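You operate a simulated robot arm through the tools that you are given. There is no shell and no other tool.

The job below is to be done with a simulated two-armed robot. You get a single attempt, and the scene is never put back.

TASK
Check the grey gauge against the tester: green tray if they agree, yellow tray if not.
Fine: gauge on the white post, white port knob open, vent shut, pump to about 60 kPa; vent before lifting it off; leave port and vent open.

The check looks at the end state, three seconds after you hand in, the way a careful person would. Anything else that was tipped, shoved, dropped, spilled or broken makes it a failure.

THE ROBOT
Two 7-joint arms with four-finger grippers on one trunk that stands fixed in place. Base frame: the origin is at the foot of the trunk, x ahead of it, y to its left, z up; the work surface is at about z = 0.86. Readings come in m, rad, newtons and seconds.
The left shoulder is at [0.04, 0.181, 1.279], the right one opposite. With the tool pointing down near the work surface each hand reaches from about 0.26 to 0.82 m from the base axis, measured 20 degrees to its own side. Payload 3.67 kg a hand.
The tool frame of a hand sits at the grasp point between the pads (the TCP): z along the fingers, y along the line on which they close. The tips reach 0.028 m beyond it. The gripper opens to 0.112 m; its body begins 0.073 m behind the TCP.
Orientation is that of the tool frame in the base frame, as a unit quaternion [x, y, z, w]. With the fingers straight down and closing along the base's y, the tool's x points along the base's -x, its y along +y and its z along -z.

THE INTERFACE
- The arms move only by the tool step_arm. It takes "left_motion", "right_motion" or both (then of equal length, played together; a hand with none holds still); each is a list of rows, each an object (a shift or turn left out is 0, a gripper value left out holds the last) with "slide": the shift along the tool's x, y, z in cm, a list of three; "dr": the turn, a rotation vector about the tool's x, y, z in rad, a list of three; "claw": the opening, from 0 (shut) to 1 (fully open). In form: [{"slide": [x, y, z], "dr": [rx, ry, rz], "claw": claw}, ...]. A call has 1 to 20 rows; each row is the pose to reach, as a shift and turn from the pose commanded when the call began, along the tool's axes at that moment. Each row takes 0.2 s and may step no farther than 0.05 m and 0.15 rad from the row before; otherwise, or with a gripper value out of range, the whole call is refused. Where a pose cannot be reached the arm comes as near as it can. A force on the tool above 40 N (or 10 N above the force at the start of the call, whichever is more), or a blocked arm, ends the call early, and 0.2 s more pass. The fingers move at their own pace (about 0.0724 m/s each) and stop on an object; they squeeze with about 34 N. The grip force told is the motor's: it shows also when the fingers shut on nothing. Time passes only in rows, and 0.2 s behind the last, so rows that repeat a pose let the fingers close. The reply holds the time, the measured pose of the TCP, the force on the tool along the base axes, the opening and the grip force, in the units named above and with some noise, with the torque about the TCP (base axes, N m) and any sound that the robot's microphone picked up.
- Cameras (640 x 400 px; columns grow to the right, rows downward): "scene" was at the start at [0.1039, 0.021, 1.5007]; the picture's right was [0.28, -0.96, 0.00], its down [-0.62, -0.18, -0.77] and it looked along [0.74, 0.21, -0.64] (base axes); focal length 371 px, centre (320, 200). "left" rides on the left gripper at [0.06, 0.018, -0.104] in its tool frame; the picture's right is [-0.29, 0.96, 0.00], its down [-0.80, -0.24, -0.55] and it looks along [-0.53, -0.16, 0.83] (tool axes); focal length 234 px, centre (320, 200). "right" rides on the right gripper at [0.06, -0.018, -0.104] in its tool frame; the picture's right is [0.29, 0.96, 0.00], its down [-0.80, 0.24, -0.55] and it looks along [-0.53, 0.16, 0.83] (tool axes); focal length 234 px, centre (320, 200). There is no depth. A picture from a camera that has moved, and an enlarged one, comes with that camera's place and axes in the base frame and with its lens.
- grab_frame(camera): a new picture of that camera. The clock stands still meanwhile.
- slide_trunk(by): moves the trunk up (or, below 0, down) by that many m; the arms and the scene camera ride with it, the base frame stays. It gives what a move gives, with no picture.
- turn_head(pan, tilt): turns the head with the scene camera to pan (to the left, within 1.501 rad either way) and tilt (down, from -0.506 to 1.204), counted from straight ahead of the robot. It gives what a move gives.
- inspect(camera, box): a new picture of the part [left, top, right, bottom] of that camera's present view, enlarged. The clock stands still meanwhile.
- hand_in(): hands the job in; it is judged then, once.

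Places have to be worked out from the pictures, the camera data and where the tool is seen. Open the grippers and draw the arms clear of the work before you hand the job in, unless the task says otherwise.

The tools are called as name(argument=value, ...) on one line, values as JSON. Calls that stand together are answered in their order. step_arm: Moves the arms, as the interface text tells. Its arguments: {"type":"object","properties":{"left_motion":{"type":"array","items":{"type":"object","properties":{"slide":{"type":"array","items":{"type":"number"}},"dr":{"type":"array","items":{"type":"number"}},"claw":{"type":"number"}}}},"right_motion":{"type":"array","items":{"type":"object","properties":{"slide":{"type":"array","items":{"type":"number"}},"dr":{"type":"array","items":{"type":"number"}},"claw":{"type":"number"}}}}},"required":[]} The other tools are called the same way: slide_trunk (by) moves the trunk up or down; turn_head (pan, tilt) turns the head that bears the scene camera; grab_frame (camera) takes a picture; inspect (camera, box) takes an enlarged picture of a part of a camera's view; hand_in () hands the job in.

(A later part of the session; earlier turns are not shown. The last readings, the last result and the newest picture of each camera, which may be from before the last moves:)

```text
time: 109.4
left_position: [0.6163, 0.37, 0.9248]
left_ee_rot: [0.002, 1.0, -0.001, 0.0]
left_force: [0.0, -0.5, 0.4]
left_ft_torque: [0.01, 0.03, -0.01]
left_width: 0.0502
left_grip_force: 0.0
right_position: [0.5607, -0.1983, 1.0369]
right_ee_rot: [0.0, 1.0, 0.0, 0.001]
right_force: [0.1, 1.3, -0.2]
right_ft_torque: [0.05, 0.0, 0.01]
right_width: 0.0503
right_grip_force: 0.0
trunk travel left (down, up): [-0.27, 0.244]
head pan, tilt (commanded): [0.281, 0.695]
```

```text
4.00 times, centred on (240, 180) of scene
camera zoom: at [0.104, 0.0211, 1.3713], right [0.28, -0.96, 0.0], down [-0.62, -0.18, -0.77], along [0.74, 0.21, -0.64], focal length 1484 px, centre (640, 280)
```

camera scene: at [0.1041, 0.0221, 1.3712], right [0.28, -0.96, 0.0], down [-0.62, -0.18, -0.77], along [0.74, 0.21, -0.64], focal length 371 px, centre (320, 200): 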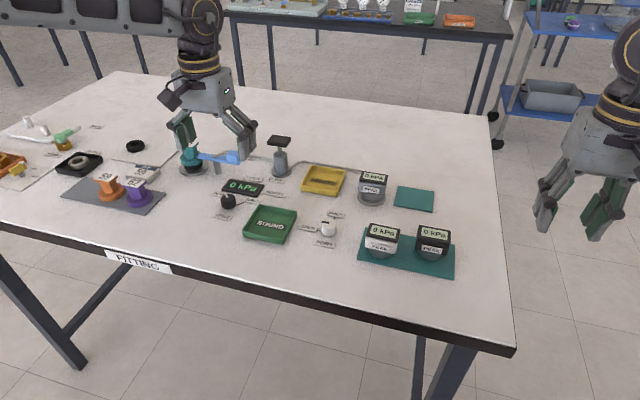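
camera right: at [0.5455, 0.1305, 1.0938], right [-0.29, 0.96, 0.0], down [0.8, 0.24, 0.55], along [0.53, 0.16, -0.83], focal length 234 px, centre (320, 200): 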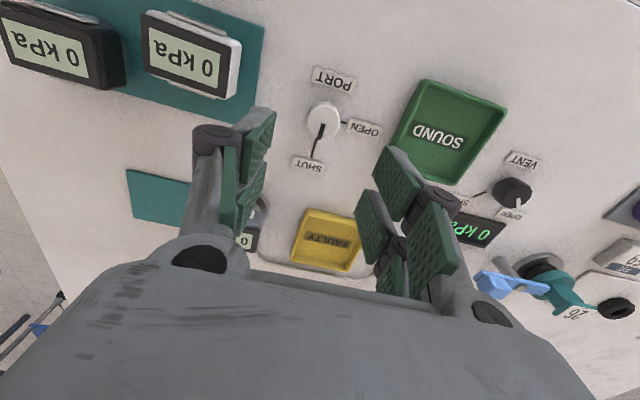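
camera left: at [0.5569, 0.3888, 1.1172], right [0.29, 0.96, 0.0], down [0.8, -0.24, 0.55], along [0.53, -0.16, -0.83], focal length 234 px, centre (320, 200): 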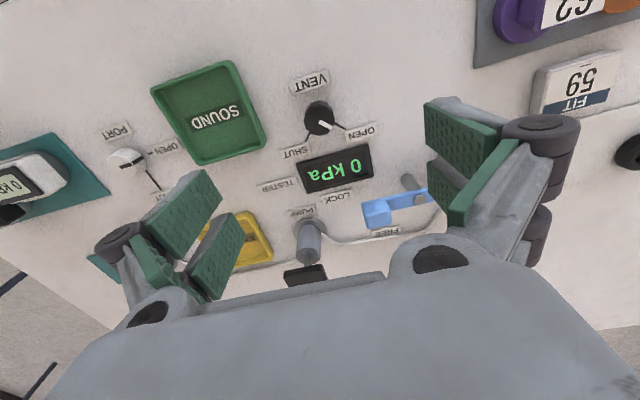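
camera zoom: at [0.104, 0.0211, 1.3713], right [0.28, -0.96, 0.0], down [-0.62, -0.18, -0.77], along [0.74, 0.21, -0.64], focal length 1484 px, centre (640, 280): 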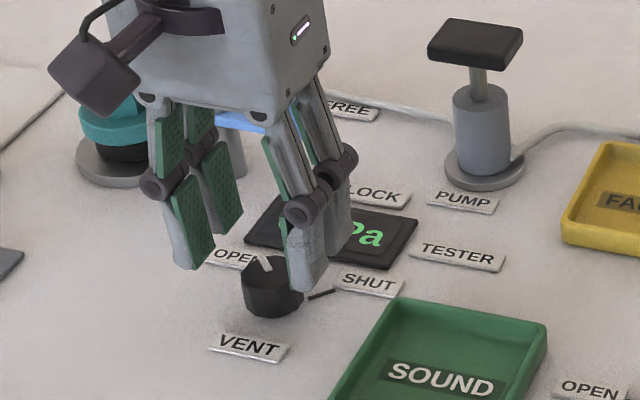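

Aligned within ~1 mm. I lower to z≈0.898 and close on the vent knob.

step_arm(left_motion=[{"slide": [0, 0, 1.0], "claw": 0.45}, {"slide": [0, 0, 2.0], "claw": 0.45}, {"slide": [0, 0, 2.65], "claw": 0.45}, {"slide": [0, 0, 2.65], "claw": 0.45}, {"slide": [0, 0, 2.65], "claw": 0.25}, {"slide": [0, 0, 2.65], "claw": 0.1}, {"slide": [0, 0, 2.65], "claw": 0.1}, {"slide": [0, 0, 2.65], "claw": 0.1}])

inspect(camera="left", box=[220, 80, 420, 280])

```text
time: 111.2
left_position: [0.617, 0.3697, 0.899]
left_ee_rot: [0.001, 1.0, -0.001, 0.0]
left_force: [0.7, 2.4, 0.0]
left_ft_torque: [0.18, -0.22, 0.0]
left_width: 0.0289
left_grip_force: 44.5
right_position: [0.56, -0.1988, 1.0356]
right_ee_rot: [0.0, 1.0, 0.0, 0.001]
right_force: [-0.1, 0.3, 0.5]
right_ft_torque: [0.01, 0.0, 0.0]
right_width: 0.0503
right_grip_force: 0.1
trunk travel left (down, up): [-0.27, 0.244]
head pan, tilt (commanded): [0.281, 0.695]
```

```text
2.00 times, centred on (320, 180) of left
camera zoom: at [0.5581, 0.388, 1.0037], right [0.29, 0.96, 0.0], down [0.8, -0.24, 0.55], along [0.53, -0.16, -0.83], focal length 468 px, centre (320, 240)
```

zoom: 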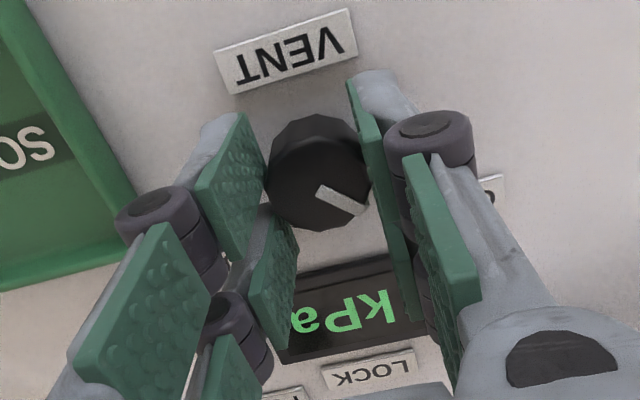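

Good grip with little side force. I turn clockwise (+tool z) in two stages toward SHUT.

step_arm(left_motion=[{"dr": [0, 0, 0.1]}, {"dr": [0, 0, 0.2]}, {"dr": [0, 0, 0.3]}, {"dr": [0, 0, 0.4]}, {"dr": [0, 0, 0.5]}, {"dr": [0, 0, 0.6]}, {"dr": [0, 0, 0.7]}, {"dr": [0, 0, 0.8]}, {"dr": [0, 0, 0.8]}])

inspect(camera="left", box=[220, 80, 420, 280])

inspect(camera="scene", box=[180, 130, 300, 230])

```text
time: 112.1
left_position: [0.615, 0.3697, 0.8996]
left_ee_rot: [0.161, 0.987, 0.001, -0.002]
left_force: [-0.5, -7.2, 5.7]
left_ft_torque: [0.37, 0.31, 0.0]
left_width: 0.0276
left_grip_force: 45.0
left hand out of reach, approached as far as the arm can: row 4
right_position: [0.5589, -0.1992, 1.0367]
right_ee_rot: [-0.002, 1.0, 0.0, 0.001]
right_force: [0.1, 0.5, 0.6]
right_ft_torque: [-0.02, -0.01, -0.01]
right_width: 0.0503
right_grip_force: 0.0
trunk travel left (down, up): [-0.27, 0.244]
head pan, tilt (commanded): [0.281, 0.695]
stopped in row 4 (left hand): the force on the tool passed its limit at 66 N (the readings are from after the stop); the commanded pose is now the measured one
```

```text
2.00 times, centred on (320, 180) of left
camera zoom: at [0.5652, 0.4055, 1.0034], right [0.58, 0.82, 0.0], down [0.68, -0.48, 0.55], along [0.45, -0.32, -0.84], focal length 468 px, centre (320, 240)
```

zoom: 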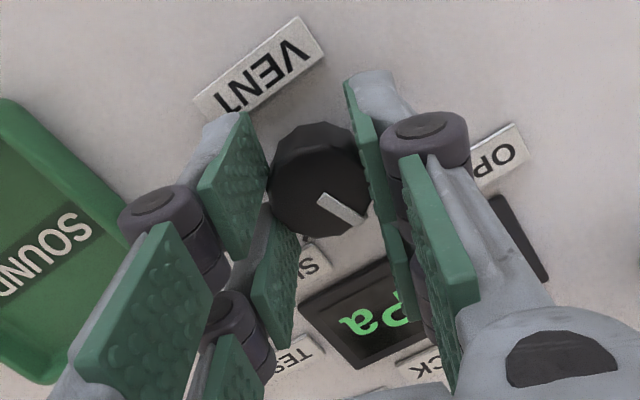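

```text
4.00 times, centred on (240, 180) of scene
camera zoom: at [0.1035, 0.0205, 1.3713], right [0.28, -0.96, 0.0], down [-0.62, -0.18, -0.77], along [0.74, 0.21, -0.64], focal length 1484 px, centre (640, 280)
```

zoom: 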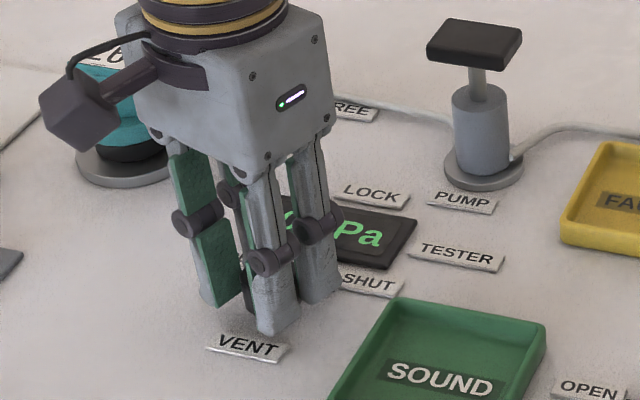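

The left wrist's stop is at about +0.35 rad in this posture; the knob moved ~18°. I release, rise, pre-rotate to about −1.05 rad, and will re-grip for the rest.

step_arm(left_motion=[{"claw": 0.3}, {"claw": 0.42}, {"claw": 0.42}, {"slide": [0, 0, -1.0], "claw": 0.42}, {"slide": [0, 0, -2.5], "claw": 0.42}, {"slide": [0, 0, -4.5], "claw": 0.42}, {"slide": [0, 0, -4.5], "claw": 0.42}])

step_arm(left_motion=[{"dr": [0, 0, -0.13]}, {"dr": [0, 0, -0.26]}, {"dr": [0, 0, -0.39]}, {"dr": [0, 0, -0.52]}, {"dr": [0, 0, -0.65]}, {"dr": [0, 0, -0.78]}, {"dr": [0, 0, -0.91]}, {"dr": [0, 0, -1.04]}, {"dr": [0, 0, -1.17]}, {"dr": [0, 0, -1.3]}, {"dr": [0, 0, -1.37]}, {"dr": [0, 0, -1.37]}])

grab_frame(camera="left")

inspect(camera="scene", box=[180, 130, 300, 230])

```text
time: 113.7
left_position: [0.6141, 0.3724, 0.9422]
left_ee_rot: [0.16, 0.987, 0.002, -0.003]
left_force: [-0.7, 0.2, 0.2]
left_ft_torque: [-0.01, 0.0, 0.0]
left_width: 0.0473
left_grip_force: 0.1
right_position: [0.56, -0.1984, 1.0376]
right_ee_rot: [0.0, 1.0, 0.0, 0.001]
right_force: [-0.1, -0.3, 0.3]
right_ft_torque: [-0.03, 0.03, -0.01]
right_width: 0.0503
right_grip_force: 0.1
trunk travel left (down, up): [-0.27, 0.244]
head pan, tilt (commanded): [0.281, 0.695]
```

```text
time: 116.3
left_position: [0.6153, 0.3709, 0.9408]
left_ee_rot: [-0.502, 0.865, 0.002, 0.0]
left_force: [-0.4, -0.1, -0.2]
left_ft_torque: [0.0, 0.01, -0.02]
left_width: 0.0469
left_grip_force: 0.1
right_position: [0.559, -0.1992, 1.0371]
right_ee_rot: [0.0, 1.0, 0.0, 0.001]
right_force: [-0.2, -1.4, 0.2]
right_ft_torque: [0.02, -0.05, -0.02]
right_width: 0.0503
right_grip_force: 0.0
trunk travel left (down, up): [-0.27, 0.244]
head pan, tilt (commanded): [0.281, 0.695]
```

```text
taken
camera left: at [0.5713, 0.3279, 1.047], right [-0.69, 0.73, 0.01], down [0.61, 0.57, 0.55], along [0.4, 0.38, -0.83], focal length 234 px, centre (320, 200)
```

left: 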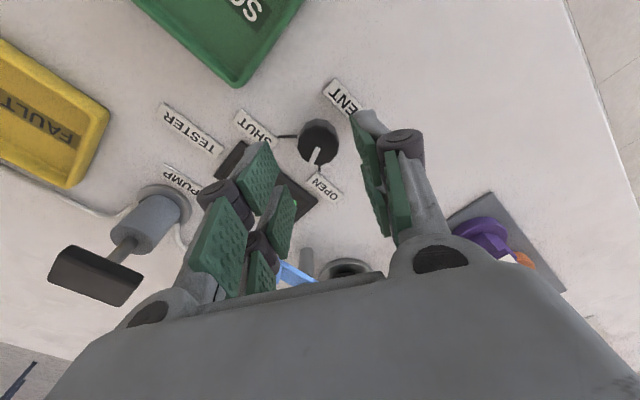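

```text
4.00 times, centred on (240, 180) of scene
camera zoom: at [0.1039, 0.0211, 1.3713], right [0.28, -0.96, 0.0], down [-0.62, -0.18, -0.77], along [0.74, 0.21, -0.64], focal length 1484 px, centre (640, 280)
```

zoom: 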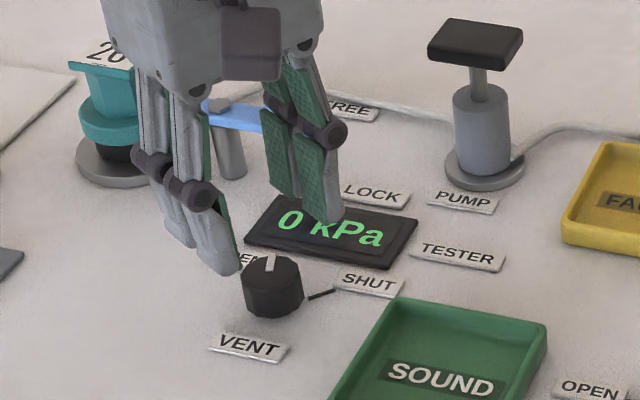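

I zoom to check the tester bezel's thickness, since one finger will pass above its near edge.

inspect(camera="scene", box=[225, 175, 285, 215])

inspect(camera="left", box=[220, 80, 400, 240])

```text
10.00 times, centred on (255, 195) of scene
camera zoom: at [0.1039, 0.0211, 1.3713], right [0.28, -0.96, 0.0], down [-0.62, -0.18, -0.77], along [0.74, 0.21, -0.64], focal length 3710 px, centre (970, 250)
```

zoom: 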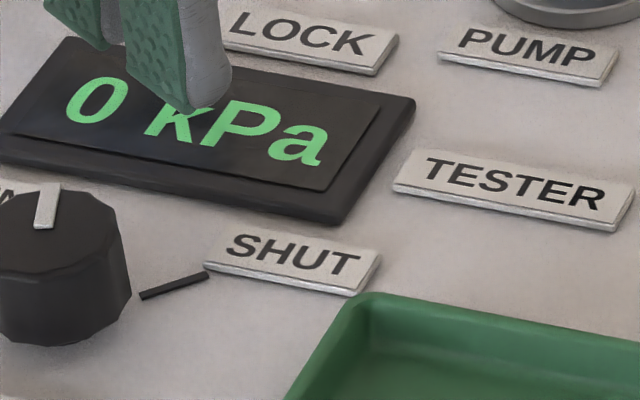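

```text
2.50 times, centred on (310, 160) of left
camera zoom: at [0.5713, 0.3279, 1.047], right [-0.69, 0.73, 0.01], down [0.61, 0.57, 0.55], along [0.4, 0.38, -0.83], focal length 585 px, centre (345, 300)
```

zoom: 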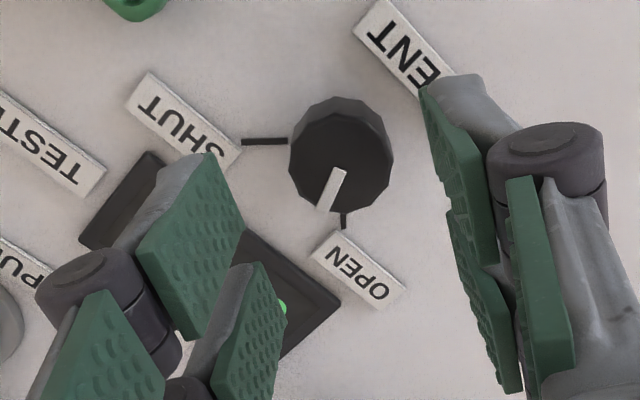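

The tester bezel is only ~5 mm thick, so fingertips at z≈0.872 clear it. I lower around the knob with slight centring and grip.

step_arm(left_motion=[{"slide": [0.05, -0.15, 1.0], "claw": 0.4}, {"slide": [0.05, -0.15, 2.0], "claw": 0.4}, {"slide": [0.05, -0.15, 3.0], "claw": 0.4}, {"slide": [0.05, -0.15, 3.7], "claw": 0.4}, {"slide": [0.05, -0.15, 4.1], "claw": 0.4}, {"slide": [0.05, -0.15, 4.1], "claw": 0.4}])

inspect(camera="left", box=[220, 80, 400, 240])

inspect(camera="scene", box=[205, 150, 285, 220])

```text
time: 117.7
left_position: [0.6159, 0.3704, 0.9018]
left_ee_rot: [-0.501, 0.866, 0.003, -0.001]
left_force: [-0.1, -0.6, -0.3]
left_ft_torque: [0.01, 0.0, 0.0]
left_width: 0.0447
left_grip_force: 0.1
right_position: [0.5596, -0.1997, 1.0366]
right_ee_rot: [0.0, 1.0, 0.0, 0.001]
right_force: [-0.9, 1.5, -0.2]
right_ft_torque: [-0.01, -0.01, -0.02]
right_width: 0.0503
right_grip_force: 0.1
trunk travel left (down, up): [-0.27, 0.244]
head pan, tilt (commanded): [0.281, 0.695]
```

```text
2.50 times, centred on (310, 160) of left
camera zoom: at [0.5724, 0.3268, 1.0057], right [-0.69, 0.73, 0.01], down [0.61, 0.57, 0.55], along [0.4, 0.38, -0.83], focal length 585 px, centre (345, 300)
```

zoom: 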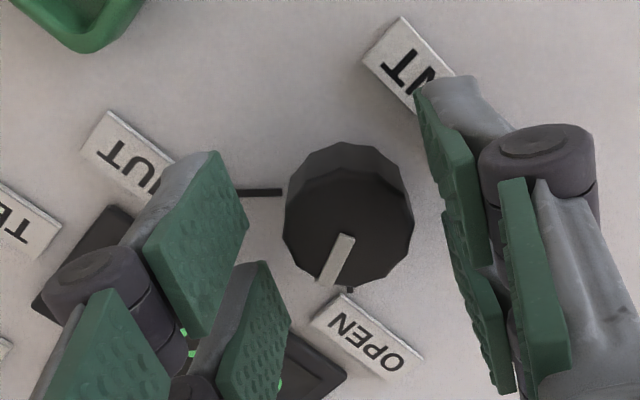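

```text
5.71 times, centred on (245, 185) of scene
camera zoom: at [0.1039, 0.021, 1.3713], right [0.28, -0.96, 0.0], down [-0.62, -0.18, -0.77], along [0.74, 0.21, -0.64], focal length 2120 px, centre (749, 286)
```

zoom: 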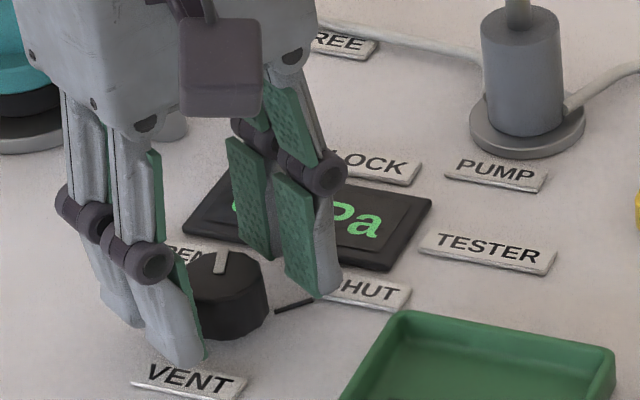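

Centred and no contact. I close on the knob and then turn +1.26 rad toward SHUT.

step_arm(left_motion=[{"slide": [0, 0, 0.15], "claw": 0.25}, {"slide": [0, 0, 0.15], "claw": 0.1}, {"slide": [0, 0, 0.15], "claw": 0.1}, {"slide": [0, 0, 0.15], "claw": 0.1}])

step_arm(left_motion=[{"dr": [0, 0, 0.1]}, {"dr": [0, 0, 0.2]}, {"dr": [0, 0, 0.3]}, {"dr": [0, 0, 0.4]}, {"dr": [0, 0, 0.5]}, {"dr": [0, 0, 0.6]}, {"dr": [0, 0, 0.7]}, {"dr": [0, 0, 0.8]}, {"dr": [0, 0, 0.8]}])

inspect(camera="left", box=[220, 80, 420, 280])

inspect(camera="scene", box=[205, 150, 285, 220])

```text
time: 118.7
left_position: [0.6154, 0.3706, 0.8993]
left_ee_rot: [-0.5, 0.866, 0.003, 0.0]
left_force: [-5.5, 1.7, 3.3]
left_ft_torque: [0.14, 0.1, -0.03]
left_width: 0.0275
left_grip_force: 44.8
right_position: [0.5593, -0.198, 1.0374]
right_ee_rot: [-0.001, 1.0, -0.001, 0.001]
right_force: [0.9, -0.2, 0.4]
right_ft_torque: [0.01, 0.01, -0.01]
right_width: 0.0503
right_grip_force: 0.0
trunk travel left (down, up): [-0.27, 0.244]
head pan, tilt (commanded): [0.281, 0.695]
```

```text
time: 120.7
left_position: [0.6157, 0.3707, 0.898]
left_ee_rot: [-0.123, 0.992, 0.003, -0.002]
left_force: [-7.2, -5.5, -6.9]
left_ft_torque: [0.03, -0.54, 0.0]
left_width: 0.0275
left_grip_force: 45.1
right_position: [0.5601, -0.1994, 1.0359]
right_ee_rot: [0.0, 1.0, 0.0, 0.001]
right_force: [0.2, -0.4, 0.1]
right_ft_torque: [0.0, 0.01, 0.01]
right_width: 0.0503
right_grip_force: 0.1
trunk travel left (down, up): [-0.27, 0.244]
head pan, tilt (commanded): [0.281, 0.695]
```

```text
2.00 times, centred on (320, 180) of left
camera zoom: at [0.5547, 0.3723, 1.0047], right [0.04, 1.0, 0.0], down [0.83, -0.04, 0.55], along [0.55, -0.02, -0.84], focal length 468 px, centre (320, 240)
```

zoom: 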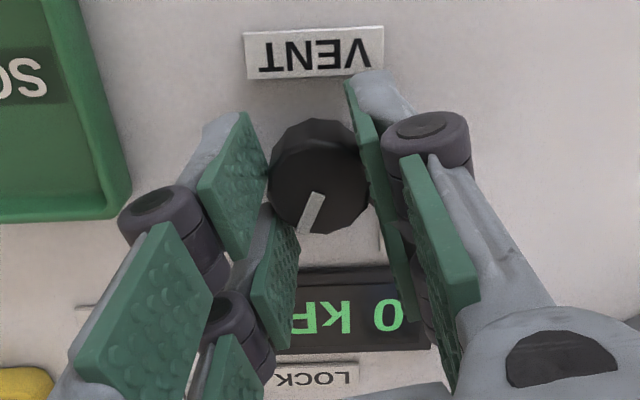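

```text
5.71 times, centred on (245, 185) of scene
camera zoom: at [0.1035, 0.0208, 1.3713], right [0.28, -0.96, 0.0], down [-0.61, -0.18, -0.77], along [0.74, 0.21, -0.64], focal length 2120 px, centre (749, 286)
```

zoom: 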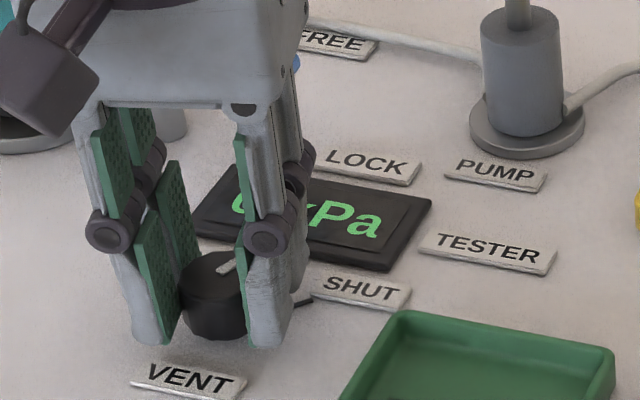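

Pointer now at about −21°; ~0.43 rad more to SHUT, within the wrist range. I continue.

step_arm(left_motion=[{"dr": [0, 0, 0.1]}, {"dr": [0, 0, 0.2]}, {"dr": [0, 0, 0.3]}, {"dr": [0, 0, 0.38]}, {"dr": [0, 0, 0.44]}, {"dr": [0, 0, 0.44]}])

inspect(camera="left", box=[220, 80, 420, 280])

inspect(camera="scene", box=[205, 150, 285, 220])

```text
time: 122.1
left_position: [0.6164, 0.3706, 0.8995]
left_ee_rot: [0.097, 0.995, 0.002, -0.003]
left_force: [-8.9, -8.5, -8.8]
left_ft_torque: [-0.24, 0.45, 0.26]
left_width: 0.0271
left_grip_force: 44.7
right_position: [0.559, -0.1991, 1.036]
right_ee_rot: [-0.001, 1.0, 0.0, 0.001]
right_force: [-0.5, 0.2, 0.2]
right_ft_torque: [0.02, -0.03, 0.0]
right_width: 0.0505
right_grip_force: 0.1
trunk travel left (down, up): [-0.27, 0.244]
head pan, tilt (commanded): [0.281, 0.695]
```

```text
2.00 times, centred on (320, 180) of left
camera zoom: at [0.5617, 0.3983, 1.005], right [0.47, 0.88, 0.0], down [0.74, -0.39, 0.55], along [0.49, -0.25, -0.84], focal length 468 px, centre (320, 240)
```

zoom: 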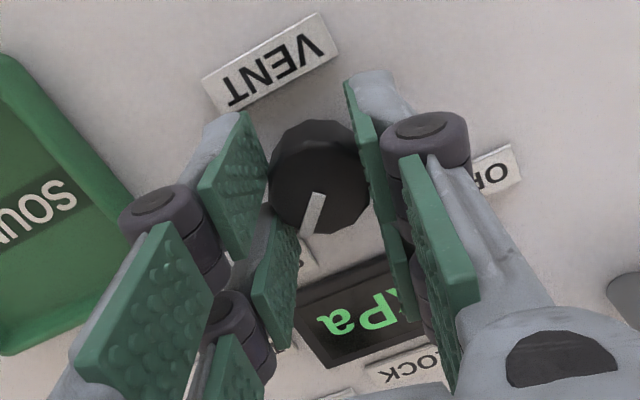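

```text
5.71 times, centred on (245, 185) of scene
camera zoom: at [0.1037, 0.0205, 1.3713], right [0.28, -0.96, 0.0], down [-0.62, -0.18, -0.77], along [0.74, 0.21, -0.64], focal length 2120 px, centre (749, 286)
```

zoom: 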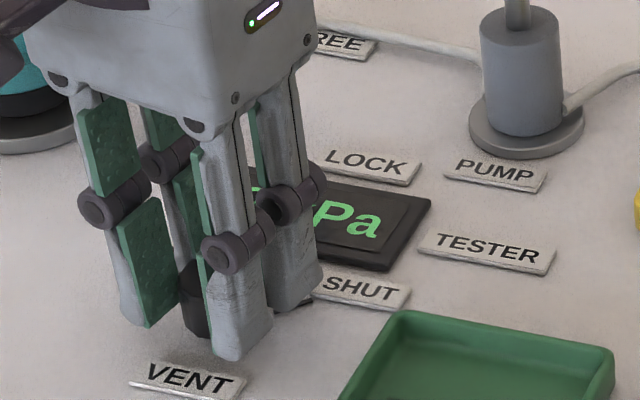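

Torque of 0.26 N·m suggests it reached its stop. I release and rise, then verify the pointer.

step_arm(left_motion=[{"claw": 0.3}, {"claw": 0.42}, {"claw": 0.42}, {"slide": [0, 0, -1.0], "claw": 0.42}, {"slide": [0, 0, -2.5], "claw": 0.42}, {"slide": [0, 0, -4.5], "claw": 0.42}, {"slide": [0, 0, -7.5], "claw": 0.42}, {"slide": [0, 0, -10], "claw": 0.42}, {"slide": [0, 0, -10], "claw": 0.42}])

inspect(camera="left", box=[220, 60, 420, 260])

inspect(camera="scene", box=[205, 165, 285, 225])

```text
time: 124.1
left_position: [0.6158, 0.3698, 0.9991]
left_ee_rot: [0.097, 0.995, 0.002, -0.003]
left_force: [-0.2, 0.1, -0.4]
left_ft_torque: [-0.01, 0.01, -0.03]
left_width: 0.047
left_grip_force: 0.0
right_position: [0.5613, -0.1997, 1.0364]
right_ee_rot: [0.0, 1.0, 0.0, 0.001]
right_force: [-0.7, -0.3, 0.3]
right_ft_torque: [-0.02, 0.02, -0.01]
right_width: 0.0505
right_grip_force: 0.0
trunk travel left (down, up): [-0.27, 0.244]
head pan, tilt (commanded): [0.281, 0.695]
```

```text
2.00 times, centred on (320, 160) of left
camera zoom: at [0.5619, 0.3985, 1.1042], right [0.47, 0.89, 0.0], down [0.74, -0.39, 0.55], along [0.49, -0.25, -0.84], focal length 468 px, centre (320, 280)
```

zoom: 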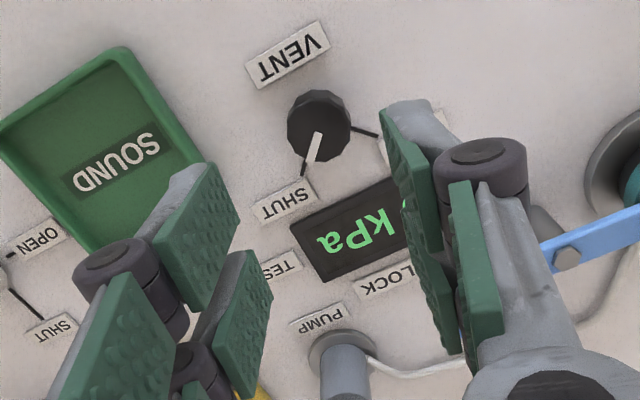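

```text
6.67 times, centred on (245, 195) of scene
camera zoom: at [0.1042, 0.0212, 1.3712], right [0.28, -0.96, 0.0], down [-0.62, -0.18, -0.77], along [0.74, 0.21, -0.64], focal length 2474 px, centre (820, 233)
```

zoom: 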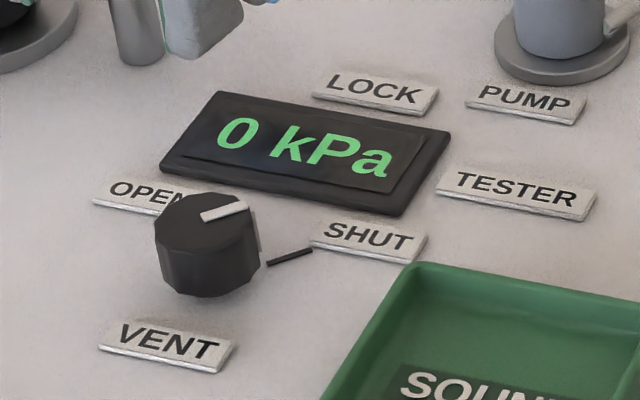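

Vent is at SHUT. Next the pump (handle plate about [0.76,0.305], top z≈0.95). I raise the left hand, square the yaw, and close the fingers for pressing.

step_arm(left_motion=[{"slide": [0, 0, -2], "dr": [0, 0, -0.1], "claw": 0.2}, {"slide": [0, 0, -4.5], "dr": [0, 0, -0.19], "claw": 0}, {"slide": [0, 0, -6], "dr": [0, 0, -0.19], "claw": 0}, {"slide": [0, 0, -6], "dr": [0, 0, -0.19], "claw": 0}])

step_arm(left_motion=[{"dr": [0, -0.1, 0], "claw": 0}, {"dr": [0, -0.2, 0], "claw": 0}, {"dr": [0, -0.3, 0], "claw": 0}, {"dr": [0, -0.38, 0], "claw": 0}, {"dr": [0, -0.38, 0], "claw": 0}])

grab_frame(camera="left")

grab_frame(camera="scene")

```text
time: 125.1
left_position: [0.616, 0.3704, 1.0583]
left_ee_rot: [0.001, 1.0, 0.003, -0.002]
left_force: [-0.3, -0.1, 0.6]
left_ft_torque: [0.01, -0.03, 0.02]
left_width: 0.0
left_grip_force: 34.4
right_position: [0.5605, -0.1984, 1.0363]
right_ee_rot: [0.0, 1.0, 0.0, 0.002]
right_force: [-0.4, -0.9, -0.6]
right_ft_torque: [-0.02, -0.01, -0.04]
right_width: 0.0506
right_grip_force: 0.1
trunk travel left (down, up): [-0.27, 0.244]
head pan, tilt (commanded): [0.281, 0.695]
```

```text
time: 126.3
left_position: [0.6165, 0.3703, 1.0603]
left_ee_rot: [0.001, 0.982, 0.002, 0.188]
left_force: [0.0, 0.4, 0.1]
left_ft_torque: [0.01, -0.02, 0.0]
left_width: 0.0
left_grip_force: 33.6
right_position: [0.5603, -0.1996, 1.0366]
right_ee_rot: [0.0, 1.0, 0.0, 0.001]
right_force: [-0.2, -0.5, 0.2]
right_ft_torque: [0.01, 0.0, -0.02]
right_width: 0.0503
right_grip_force: 0.1
trunk travel left (down, up): [-0.27, 0.244]
head pan, tilt (commanded): [0.281, 0.695]
```

```text
taken
camera left: at [0.524, 0.387, 1.1351], right [0.27, 0.96, 0.11], down [0.54, -0.24, 0.81], along [0.8, -0.16, -0.58], focal length 234 px, centre (320, 200)
```

left: 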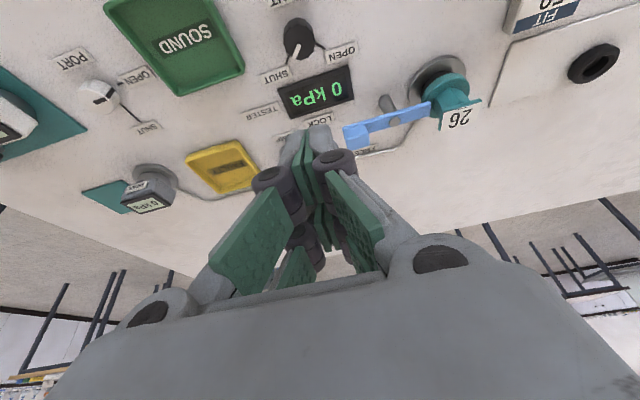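

```text
taken
camera scene: at [0.1044, 0.0208, 1.3712], right [0.28, -0.96, 0.0], down [-0.62, -0.18, -0.77], along [0.74, 0.21, -0.64], focal length 371 px, centre (320, 200)
```

scene: 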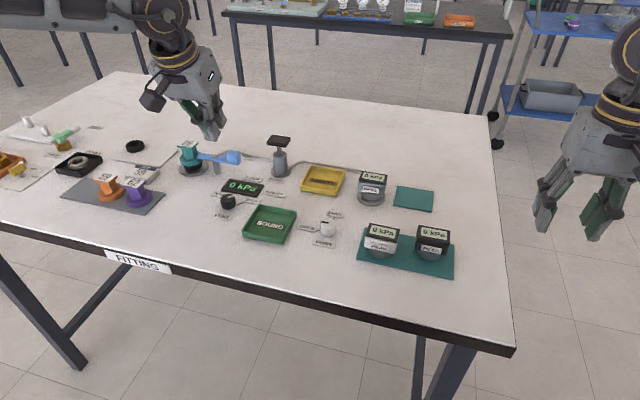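

I move the pitched, closed left hand forward to hover above the pump handle.

step_arm(left_motion=[{"slide": [-2.2, -1.1, 1.4]}, {"slide": [-4.4, -2.2, 2.8]}, {"slide": [-6.7, -3.3, 4.3]}, {"slide": [-8.9, -4.4, 5.7]}, {"slide": [-11.1, -5.5, 7.1]}, {"slide": [-13.3, -6.5, 8.56]}, {"slide": [-13.3, -6.5, 8.56]}, {"slide": [-13.3, -6.5, 8.56]}])

grab_frame(camera="left")

inspect(camera="scene", box=[210, 80, 340, 200])

```text
time: 128.1
left_position: [0.772, 0.3042, 1.0284]
left_ee_rot: [0.002, 0.982, 0.003, 0.187]
left_force: [0.3, 0.7, 0.0]
left_ft_torque: [0.01, -0.02, -0.01]
left_width: 0.0
left_grip_force: 34.3
right_position: [0.56, -0.1991, 1.0376]
right_ee_rot: [0.001, 1.0, -0.001, 0.001]
right_force: [0.1, 1.0, 0.3]
right_ft_torque: [0.04, 0.02, 0.02]
right_width: 0.0505
right_grip_force: 0.1
trunk travel left (down, up): [-0.27, 0.244]
head pan, tilt (commanded): [0.281, 0.695]
```

```text
taken
camera left: at [0.6793, 0.3224, 1.1043], right [0.27, 0.96, 0.11], down [0.54, -0.24, 0.81], along [0.8, -0.16, -0.58], focal length 234 px, centre (320, 200)
```

left: 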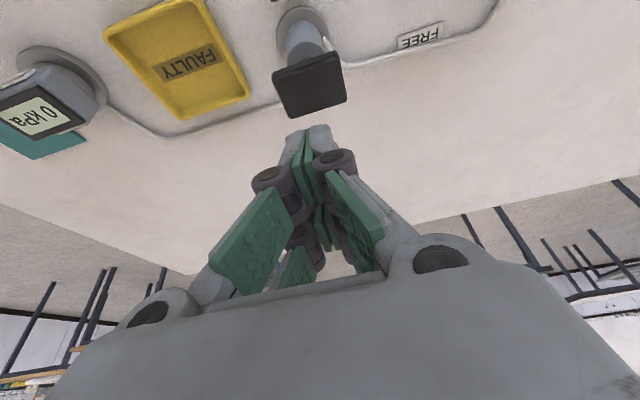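

```text
3.33 times, centred on (275, 140) of scene
camera zoom: at [0.1042, 0.021, 1.3713], right [0.28, -0.96, 0.0], down [-0.62, -0.18, -0.77], along [0.74, 0.21, -0.64], focal length 1237 px, centre (470, 400)
```

zoom: 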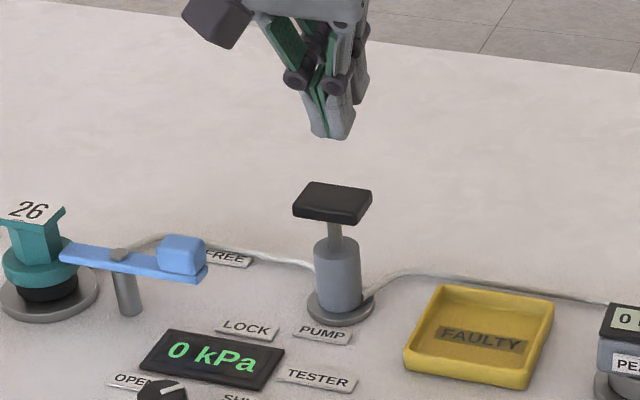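

Handle plate centre ≈[0.764,0.308], top z≈0.947. I lower to just above it with a small correction.

step_arm(left_motion=[{"slide": [0.2, 0.2, 1.0]}, {"slide": [0.5, 0.33, 2.0]}, {"slide": [0.8, 0.33, 3.0]}, {"slide": [0.96, 0.33, 3.76]}, {"slide": [0.96, 0.33, 3.76]}])

inspect(camera="left", box=[230, 0, 430, 160])

inspect(camera="scene", box=[230, 90, 330, 190])

```text
time: 129.3
left_position: [0.777, 0.3086, 0.99]
left_ee_rot: [0.002, 0.982, 0.002, 0.187]
left_force: [0.3, 0.4, 0.0]
left_ft_torque: [0.0, 0.0, 0.0]
left_width: 0.0
left_grip_force: 34.4
right_position: [0.5596, -0.199, 1.0381]
right_ee_rot: [0.0, 1.0, 0.0, 0.001]
right_force: [-0.7, -0.7, -0.7]
right_ft_torque: [-0.02, 0.01, 0.0]
right_width: 0.0503
right_grip_force: 0.1
trunk travel left (down, up): [-0.27, 0.244]
head pan, tilt (commanded): [0.281, 0.695]
```

```text
2.50 times, centred on (330, 80) of left
camera zoom: at [0.6838, 0.3261, 1.0658], right [0.27, 0.96, 0.11], down [0.54, -0.24, 0.81], along [0.8, -0.16, -0.58], focal length 585 px, centre (295, 500)
```

zoom: 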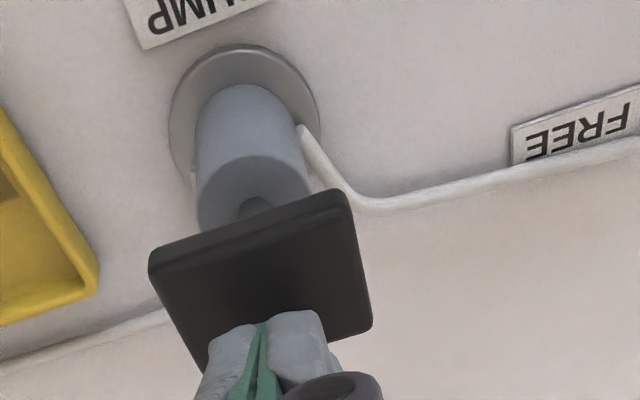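

```text
4.00 times, centred on (280, 140) of scene
camera zoom: at [0.1038, 0.0209, 1.3713], right [0.28, -0.96, 0.0], down [-0.62, -0.18, -0.77], along [0.74, 0.21, -0.64], focal length 1484 px, centre (480, 440)
```

zoom: 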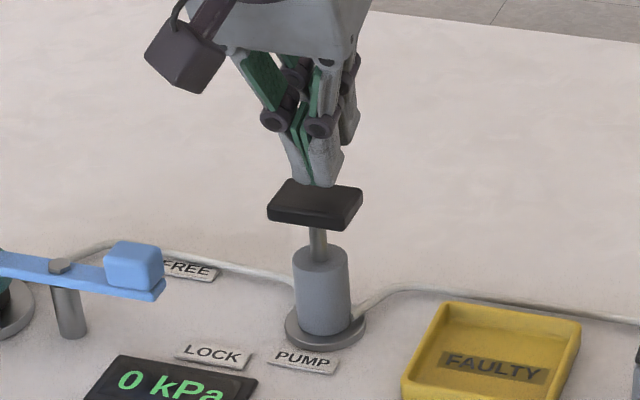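

The closed tips are over the plate. I press down in small steps to feel contact and watch the tester.

step_arm(left_motion=[{"slide": [0.56, 0, -0.22]}, {"slide": [0.75, 0, 0.25]}, {"slide": [0.9, 0, 0.6]}, {"slide": [1.08, 0, 1.08]}, {"slide": [1.23, 0, 1.45]}, {"slide": [1.23, 0, 1.45]}])

inspect(camera="scene", box=[200, 90, 400, 220])

```text
time: 130.7
left_position: [0.7709, 0.3085, 0.9723]
left_ee_rot: [0.001, 0.982, 0.002, 0.187]
left_force: [0.5, 0.5, 1.9]
left_ft_torque: [-0.02, 0.01, 0.0]
left_width: 0.0061
left_grip_force: 35.9
right_position: [0.5598, -0.1988, 1.037]
right_ee_rot: [0.0, 1.0, 0.001, 0.001]
right_force: [0.8, 0.0, -0.6]
right_ft_torque: [0.02, 0.02, 0.03]
right_width: 0.0504
right_grip_force: 0.1
trunk travel left (down, up): [-0.27, 0.244]
head pan, tilt (commanded): [0.281, 0.695]
```

```text
3.08 times, centred on (300, 155) of scene
camera zoom: at [0.1038, 0.0209, 1.3713], right [0.28, -0.96, 0.0], down [-0.62, -0.18, -0.77], along [0.74, 0.21, -0.64], focal length 1142 px, centre (382, 338)
```

zoom: 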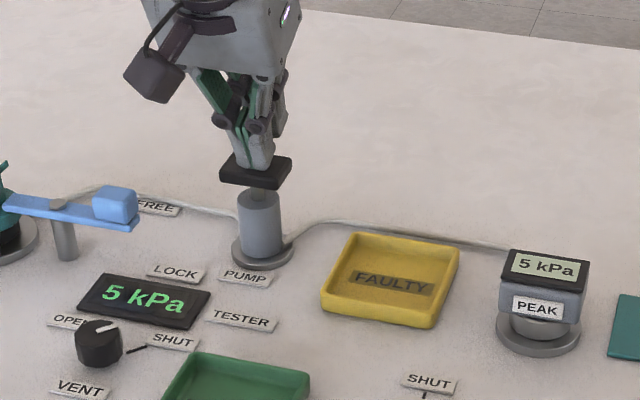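

Contact works: tester and gauge both show 5 kPa. I continue the stroke further down.

step_arm(left_motion=[{"slide": [0.15, 0, 0.37]}, {"slide": [0.3, 0, 0.74]}, {"slide": [0.45, 0, 1.11]}, {"slide": [0.45, 0, 1.11]}])

inspect(camera="scene", box=[200, 90, 400, 220])

```text
time: 131.7
left_position: [0.7701, 0.3087, 0.9613]
left_ee_rot: [0.002, 0.982, 0.002, 0.187]
left_force: [1.5, 0.0, 4.4]
left_ft_torque: [-0.02, 0.02, -0.02]
left_width: 0.006
left_grip_force: 35.4
right_position: [0.5595, -0.1986, 1.0363]
right_ee_rot: [0.0, 1.0, 0.001, 0.001]
right_force: [-0.3, 0.5, -0.3]
right_ft_torque: [0.01, -0.01, -0.02]
right_width: 0.0505
right_grip_force: 0.0
trunk travel left (down, up): [-0.27, 0.244]
head pan, tilt (commanded): [0.281, 0.695]
heard: click
```

```text
3.08 times, centred on (300, 155) of scene
camera zoom: at [0.1037, 0.0208, 1.3713], right [0.28, -0.96, 0.0], down [-0.62, -0.18, -0.77], along [0.74, 0.21, -0.64], focal length 1142 px, centre (382, 338)
```

zoom: 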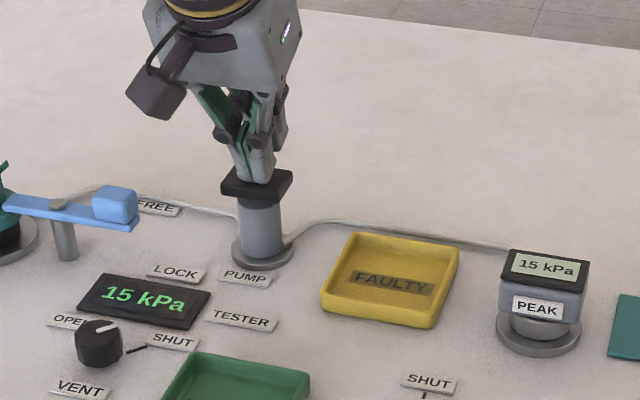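

A full stroke gives a click and 15 kPa on both. I raise to let the plunger return and check that pressure holds.

step_arm(left_motion=[{"slide": [-0.4, 0, -1.0]}, {"slide": [-0.8, 0, -2.0]}, {"slide": [-1.0, 0, -2.5]}, {"slide": [-1.0, 0, -2.5]}])

inspect(camera="scene", box=[200, 90, 400, 220])

```text
time: 132.7
left_position: [0.7692, 0.3078, 0.9867]
left_ee_rot: [0.001, 0.982, 0.002, 0.186]
left_force: [0.1, 0.3, 0.2]
left_ft_torque: [-0.01, 0.03, -0.01]
left_width: 0.0
left_grip_force: 35.3
right_position: [0.5601, -0.198, 1.0367]
right_ee_rot: [0.0, 1.0, 0.0, 0.001]
right_force: [-0.6, -0.1, 0.8]
right_ft_torque: [0.01, 0.0, -0.03]
right_width: 0.0504
right_grip_force: 0.0
trunk travel left (down, up): [-0.27, 0.244]
head pan, tilt (commanded): [0.281, 0.695]
```

```text
3.08 times, centred on (300, 155) of scene
camera zoom: at [0.1039, 0.021, 1.3713], right [0.28, -0.96, 0.0], down [-0.62, -0.18, -0.77], along [0.74, 0.21, -0.64], focal length 1142 px, centre (382, 338)
```

zoom: 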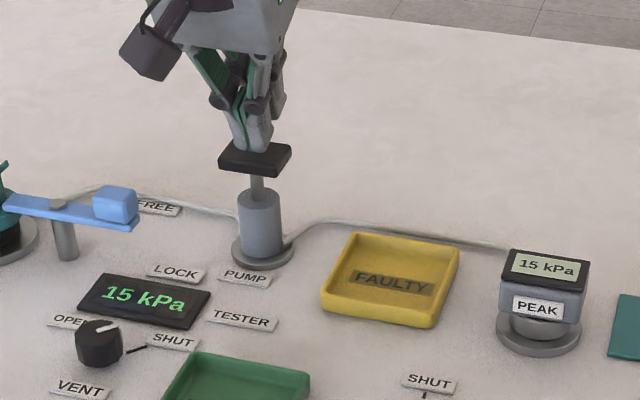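

Pressure holds and the plunger springs back. I do the second stroke (down and up) and check both readings.

step_arm(left_motion=[{"slide": [0.3, 0, 0.75]}, {"slide": [0.6, 0, 1.5]}, {"slide": [0.9, 0, 2.2]}, {"slide": [1.02, 0, 2.55]}, {"slide": [1.02, 0, 2.55]}, {"slide": [0.6, 0, 1.5]}, {"slide": [0.2, 0, 0.5]}, {"slide": [0, 0, 0]}, {"slide": [0, 0, 0]}])

inspect(camera="scene", box=[200, 90, 400, 220])

```text
time: 134.7
left_position: [0.7707, 0.3081, 0.9871]
left_ee_rot: [0.002, 0.983, 0.002, 0.186]
left_force: [-0.3, -0.9, 0.2]
left_ft_torque: [0.01, 0.01, -0.01]
left_width: 0.0
left_grip_force: 35.1
right_position: [0.5606, -0.199, 1.037]
right_ee_rot: [0.0, 1.0, 0.0, 0.0]
right_force: [0.0, 0.8, 0.1]
right_ft_torque: [0.03, 0.04, -0.01]
right_width: 0.0503
right_grip_force: 0.1
trunk travel left (down, up): [-0.27, 0.244]
head pan, tilt (commanded): [0.281, 0.695]
heard: click
```

```text
3.08 times, centred on (300, 155) of scene
camera zoom: at [0.1039, 0.021, 1.3713], right [0.28, -0.96, 0.0], down [-0.62, -0.18, -0.77], along [0.74, 0.21, -0.64], focal length 1142 px, centre (382, 338)
```

zoom: 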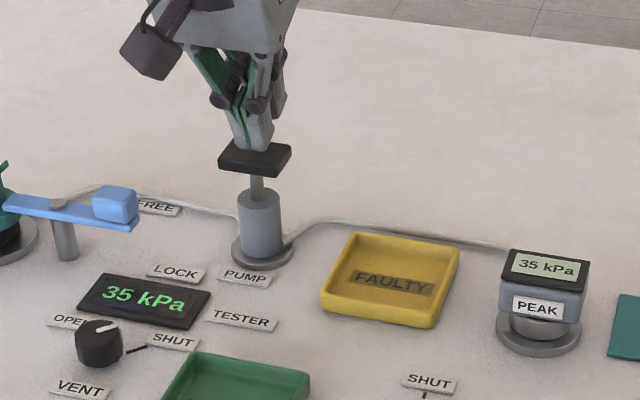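

Both now read 35 kPa. Third stroke, same depth.

step_arm(left_motion=[{"slide": [0.3, 0, 0.75]}, {"slide": [0.6, 0, 1.5]}, {"slide": [0.9, 0, 2.2]}, {"slide": [0.98, 0, 2.45]}, {"slide": [0.98, 0, 2.45]}, {"slide": [0.6, 0, 1.5]}, {"slide": [0.2, 0, 0.5]}, {"slide": [0, 0, 0]}, {"slide": [0, 0, 0]}])

inspect(camera="scene", box=[200, 90, 400, 220])

```text
time: 136.7
left_position: [0.7708, 0.3084, 0.9866]
left_ee_rot: [0.001, 0.983, 0.002, 0.186]
left_force: [-0.2, 0.3, 0.1]
left_ft_torque: [0.02, 0.0, 0.0]
left_width: 0.0001
left_grip_force: 35.9
right_position: [0.5598, -0.1988, 1.0376]
right_ee_rot: [0.0, 1.0, -0.001, 0.001]
right_force: [-0.1, -0.2, -0.1]
right_ft_torque: [0.0, -0.03, 0.01]
right_width: 0.0506
right_grip_force: 0.1
trunk travel left (down, up): [-0.27, 0.244]
head pan, tilt (commanded): [0.281, 0.695]
heard: click
```

```text
3.08 times, centred on (300, 155) of scene
camera zoom: at [0.1039, 0.021, 1.3713], right [0.28, -0.96, 0.0], down [-0.62, -0.18, -0.77], along [0.74, 0.21, -0.64], focal length 1142 px, centre (382, 338)
```

zoom: 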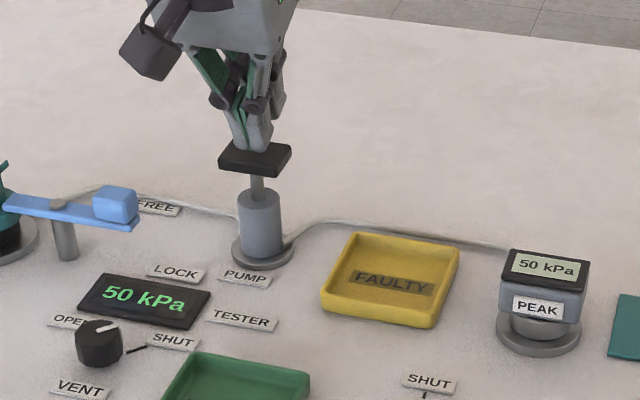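

Both read 50 kPa. I make a partial stroke (about 60 %) for the last ~10 kPa and read while holding.

step_arm(left_motion=[{"slide": [0.3, 0, 0.75]}, {"slide": [0.5, 0, 1.25]}, {"slide": [0.65, 0, 1.6]}, {"slide": [0.71, 0, 1.78]}, {"slide": [0.71, 0, 1.78]}])

inspect(camera="scene", box=[200, 90, 400, 220])

```text
time: 137.9
left_position: [0.7698, 0.3094, 0.9681]
left_ee_rot: [0.001, 0.982, 0.002, 0.186]
left_force: [1.9, 2.5, 2.1]
left_ft_torque: [0.04, 0.03, -0.02]
left_width: 0.0059
left_grip_force: 35.3
right_position: [0.5601, -0.1984, 1.0369]
right_ee_rot: [0.0, 1.0, 0.0, 0.001]
right_force: [0.3, 0.6, -0.1]
right_ft_torque: [-0.04, 0.02, -0.01]
right_width: 0.0506
right_grip_force: 0.0
trunk travel left (down, up): [-0.27, 0.244]
head pan, tilt (commanded): [0.281, 0.695]
```

```text
3.08 times, centred on (300, 155) of scene
camera zoom: at [0.1038, 0.0211, 1.3713], right [0.28, -0.96, 0.0], down [-0.62, -0.18, -0.77], along [0.74, 0.21, -0.64], focal length 1142 px, centre (382, 338)
```

zoom: 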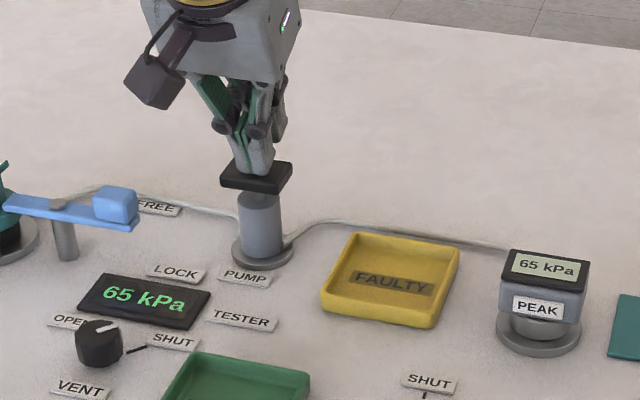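

Both show 65 kPa while holding. I zoom in to confirm the digits on tester and gauge.

inspect(camera="scene", box=[352, 165, 392, 195])

inspect(camera="scene", box=[220, 175, 270, 205])

```text
13.33 times, centred on (372, 180) of scene
camera zoom: at [0.1038, 0.0211, 1.3713], right [0.28, -0.96, 0.0], down [-0.62, -0.18, -0.77], along [0.74, 0.21, -0.64], focal length 4947 px, centre (-373, 467)
```

zoom: 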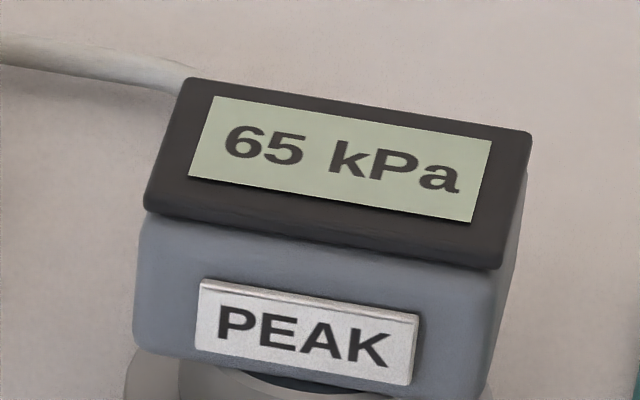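

```text
12.80 times, centred on (245, 190) of scene
camera zoom: at [0.1038, 0.0211, 1.3713], right [0.28, -0.96, 0.0], down [-0.62, -0.18, -0.77], along [0.74, 0.21, -0.64], focal length 4750 px, centre (1280, 328)
```

zoom: 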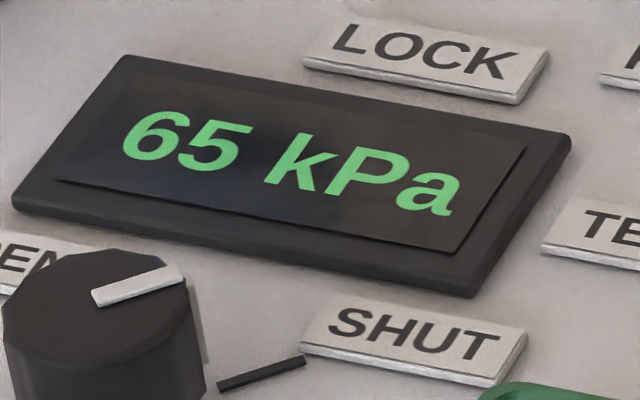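

Both clearly read 65 kPa. I let the pump handle return gently and re-read to see whether they stay in agreement.

step_arm(left_motion=[{"slide": [-0.3, 0, -0.75]}, {"slide": [-0.7, 0, -1.75]}, {"slide": [-1.1, 0, -2.8]}, {"slide": [-1.9, 0, -4.8]}, {"slide": [-2.6, 0, -6.5]}, {"slide": [-2.6, 0, -6.5]}, {"slide": [-2.6, 0, -6.5]}])

inspect(camera="scene", box=[200, 90, 400, 220])

```text
time: 139.5
left_position: [0.7696, 0.3084, 1.0379]
left_ee_rot: [0.001, 0.982, 0.002, 0.187]
left_force: [0.4, 0.4, 1.1]
left_ft_torque: [-0.01, 0.0, 0.03]
left_width: 0.0002
left_grip_force: 36.4
right_position: [0.5601, -0.1987, 1.036]
right_ee_rot: [0.0, 1.0, 0.001, 0.001]
right_force: [0.5, -0.2, 0.4]
right_ft_torque: [-0.01, -0.01, -0.02]
right_width: 0.0505
right_grip_force: 0.1
trunk travel left (down, up): [-0.27, 0.244]
head pan, tilt (commanded): [0.281, 0.695]
```

```text
3.08 times, centred on (300, 155) of scene
camera zoom: at [0.1039, 0.021, 1.3713], right [0.28, -0.96, 0.0], down [-0.62, -0.18, -0.77], along [0.74, 0.21, -0.64], focal length 1142 px, centre (382, 338)
```

zoom: 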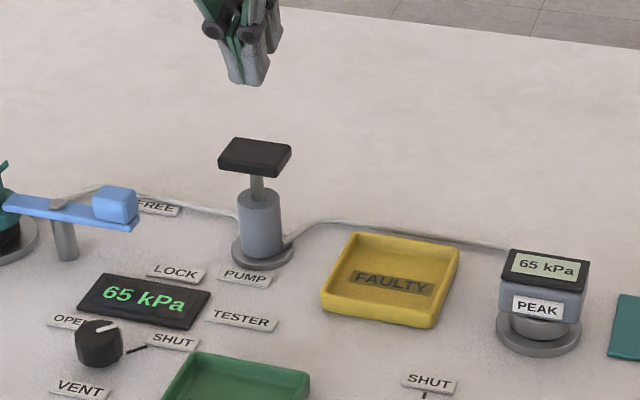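

Readings agree at every point (5/15/35/50/65), so the gauge is sound → green tray. First I vent: retract the left hand from the pump and level it.

step_arm(left_motion=[{"slide": [2, 0.8, -1.2]}, {"slide": [4.2, 1.6, -2.5]}, {"slide": [6.3, 2.4, -3.8]}, {"slide": [8.4, 3.2, -5.1]}, {"slide": [10.4, 4, -6.3]}, {"slide": [10.4, 4, -6.3]}])

step_arm(left_motion=[{"dr": [0, 0.1, 0]}, {"dr": [0, 0.2, 0], "claw": 0.42}, {"dr": [0, 0.3, 0], "claw": 0.42}, {"dr": [0, 0.377, 0], "claw": 0.42}, {"dr": [0, 0.377, 0], "claw": 0.42}, {"dr": [0, 0.377, 0], "claw": 0.42}])

```text
time: 140.9
left_position: [0.6517, 0.348, 1.0583]
left_ee_rot: [0.002, 0.982, 0.002, 0.187]
left_force: [0.7, 0.3, 0.0]
left_ft_torque: [-0.02, 0.02, -0.04]
left_width: 0.0
left_grip_force: 35.3
right_position: [0.5609, -0.1995, 1.0366]
right_ee_rot: [0.0, 1.0, 0.0, 0.0]
right_force: [1.4, -0.3, 0.8]
right_ft_torque: [0.0, 0.01, -0.02]
right_width: 0.0505
right_grip_force: 0.0
trunk travel left (down, up): [-0.27, 0.244]
head pan, tilt (commanded): [0.281, 0.695]
```

```text
time: 142.3
left_position: [0.6527, 0.3488, 1.0587]
left_ee_rot: [0.0, 1.0, 0.003, -0.001]
left_force: [0.5, -0.2, -0.3]
left_ft_torque: [-0.02, 0.01, -0.01]
left_width: 0.0469
left_grip_force: 0.1
right_position: [0.5597, -0.1983, 1.036]
right_ee_rot: [-0.001, 1.0, 0.0, 0.001]
right_force: [0.1, 0.8, -0.2]
right_ft_torque: [-0.03, 0.01, 0.0]
right_width: 0.0505
right_grip_force: 0.1
trunk travel left (down, up): [-0.27, 0.244]
head pan, tilt (commanded): [0.281, 0.695]
```

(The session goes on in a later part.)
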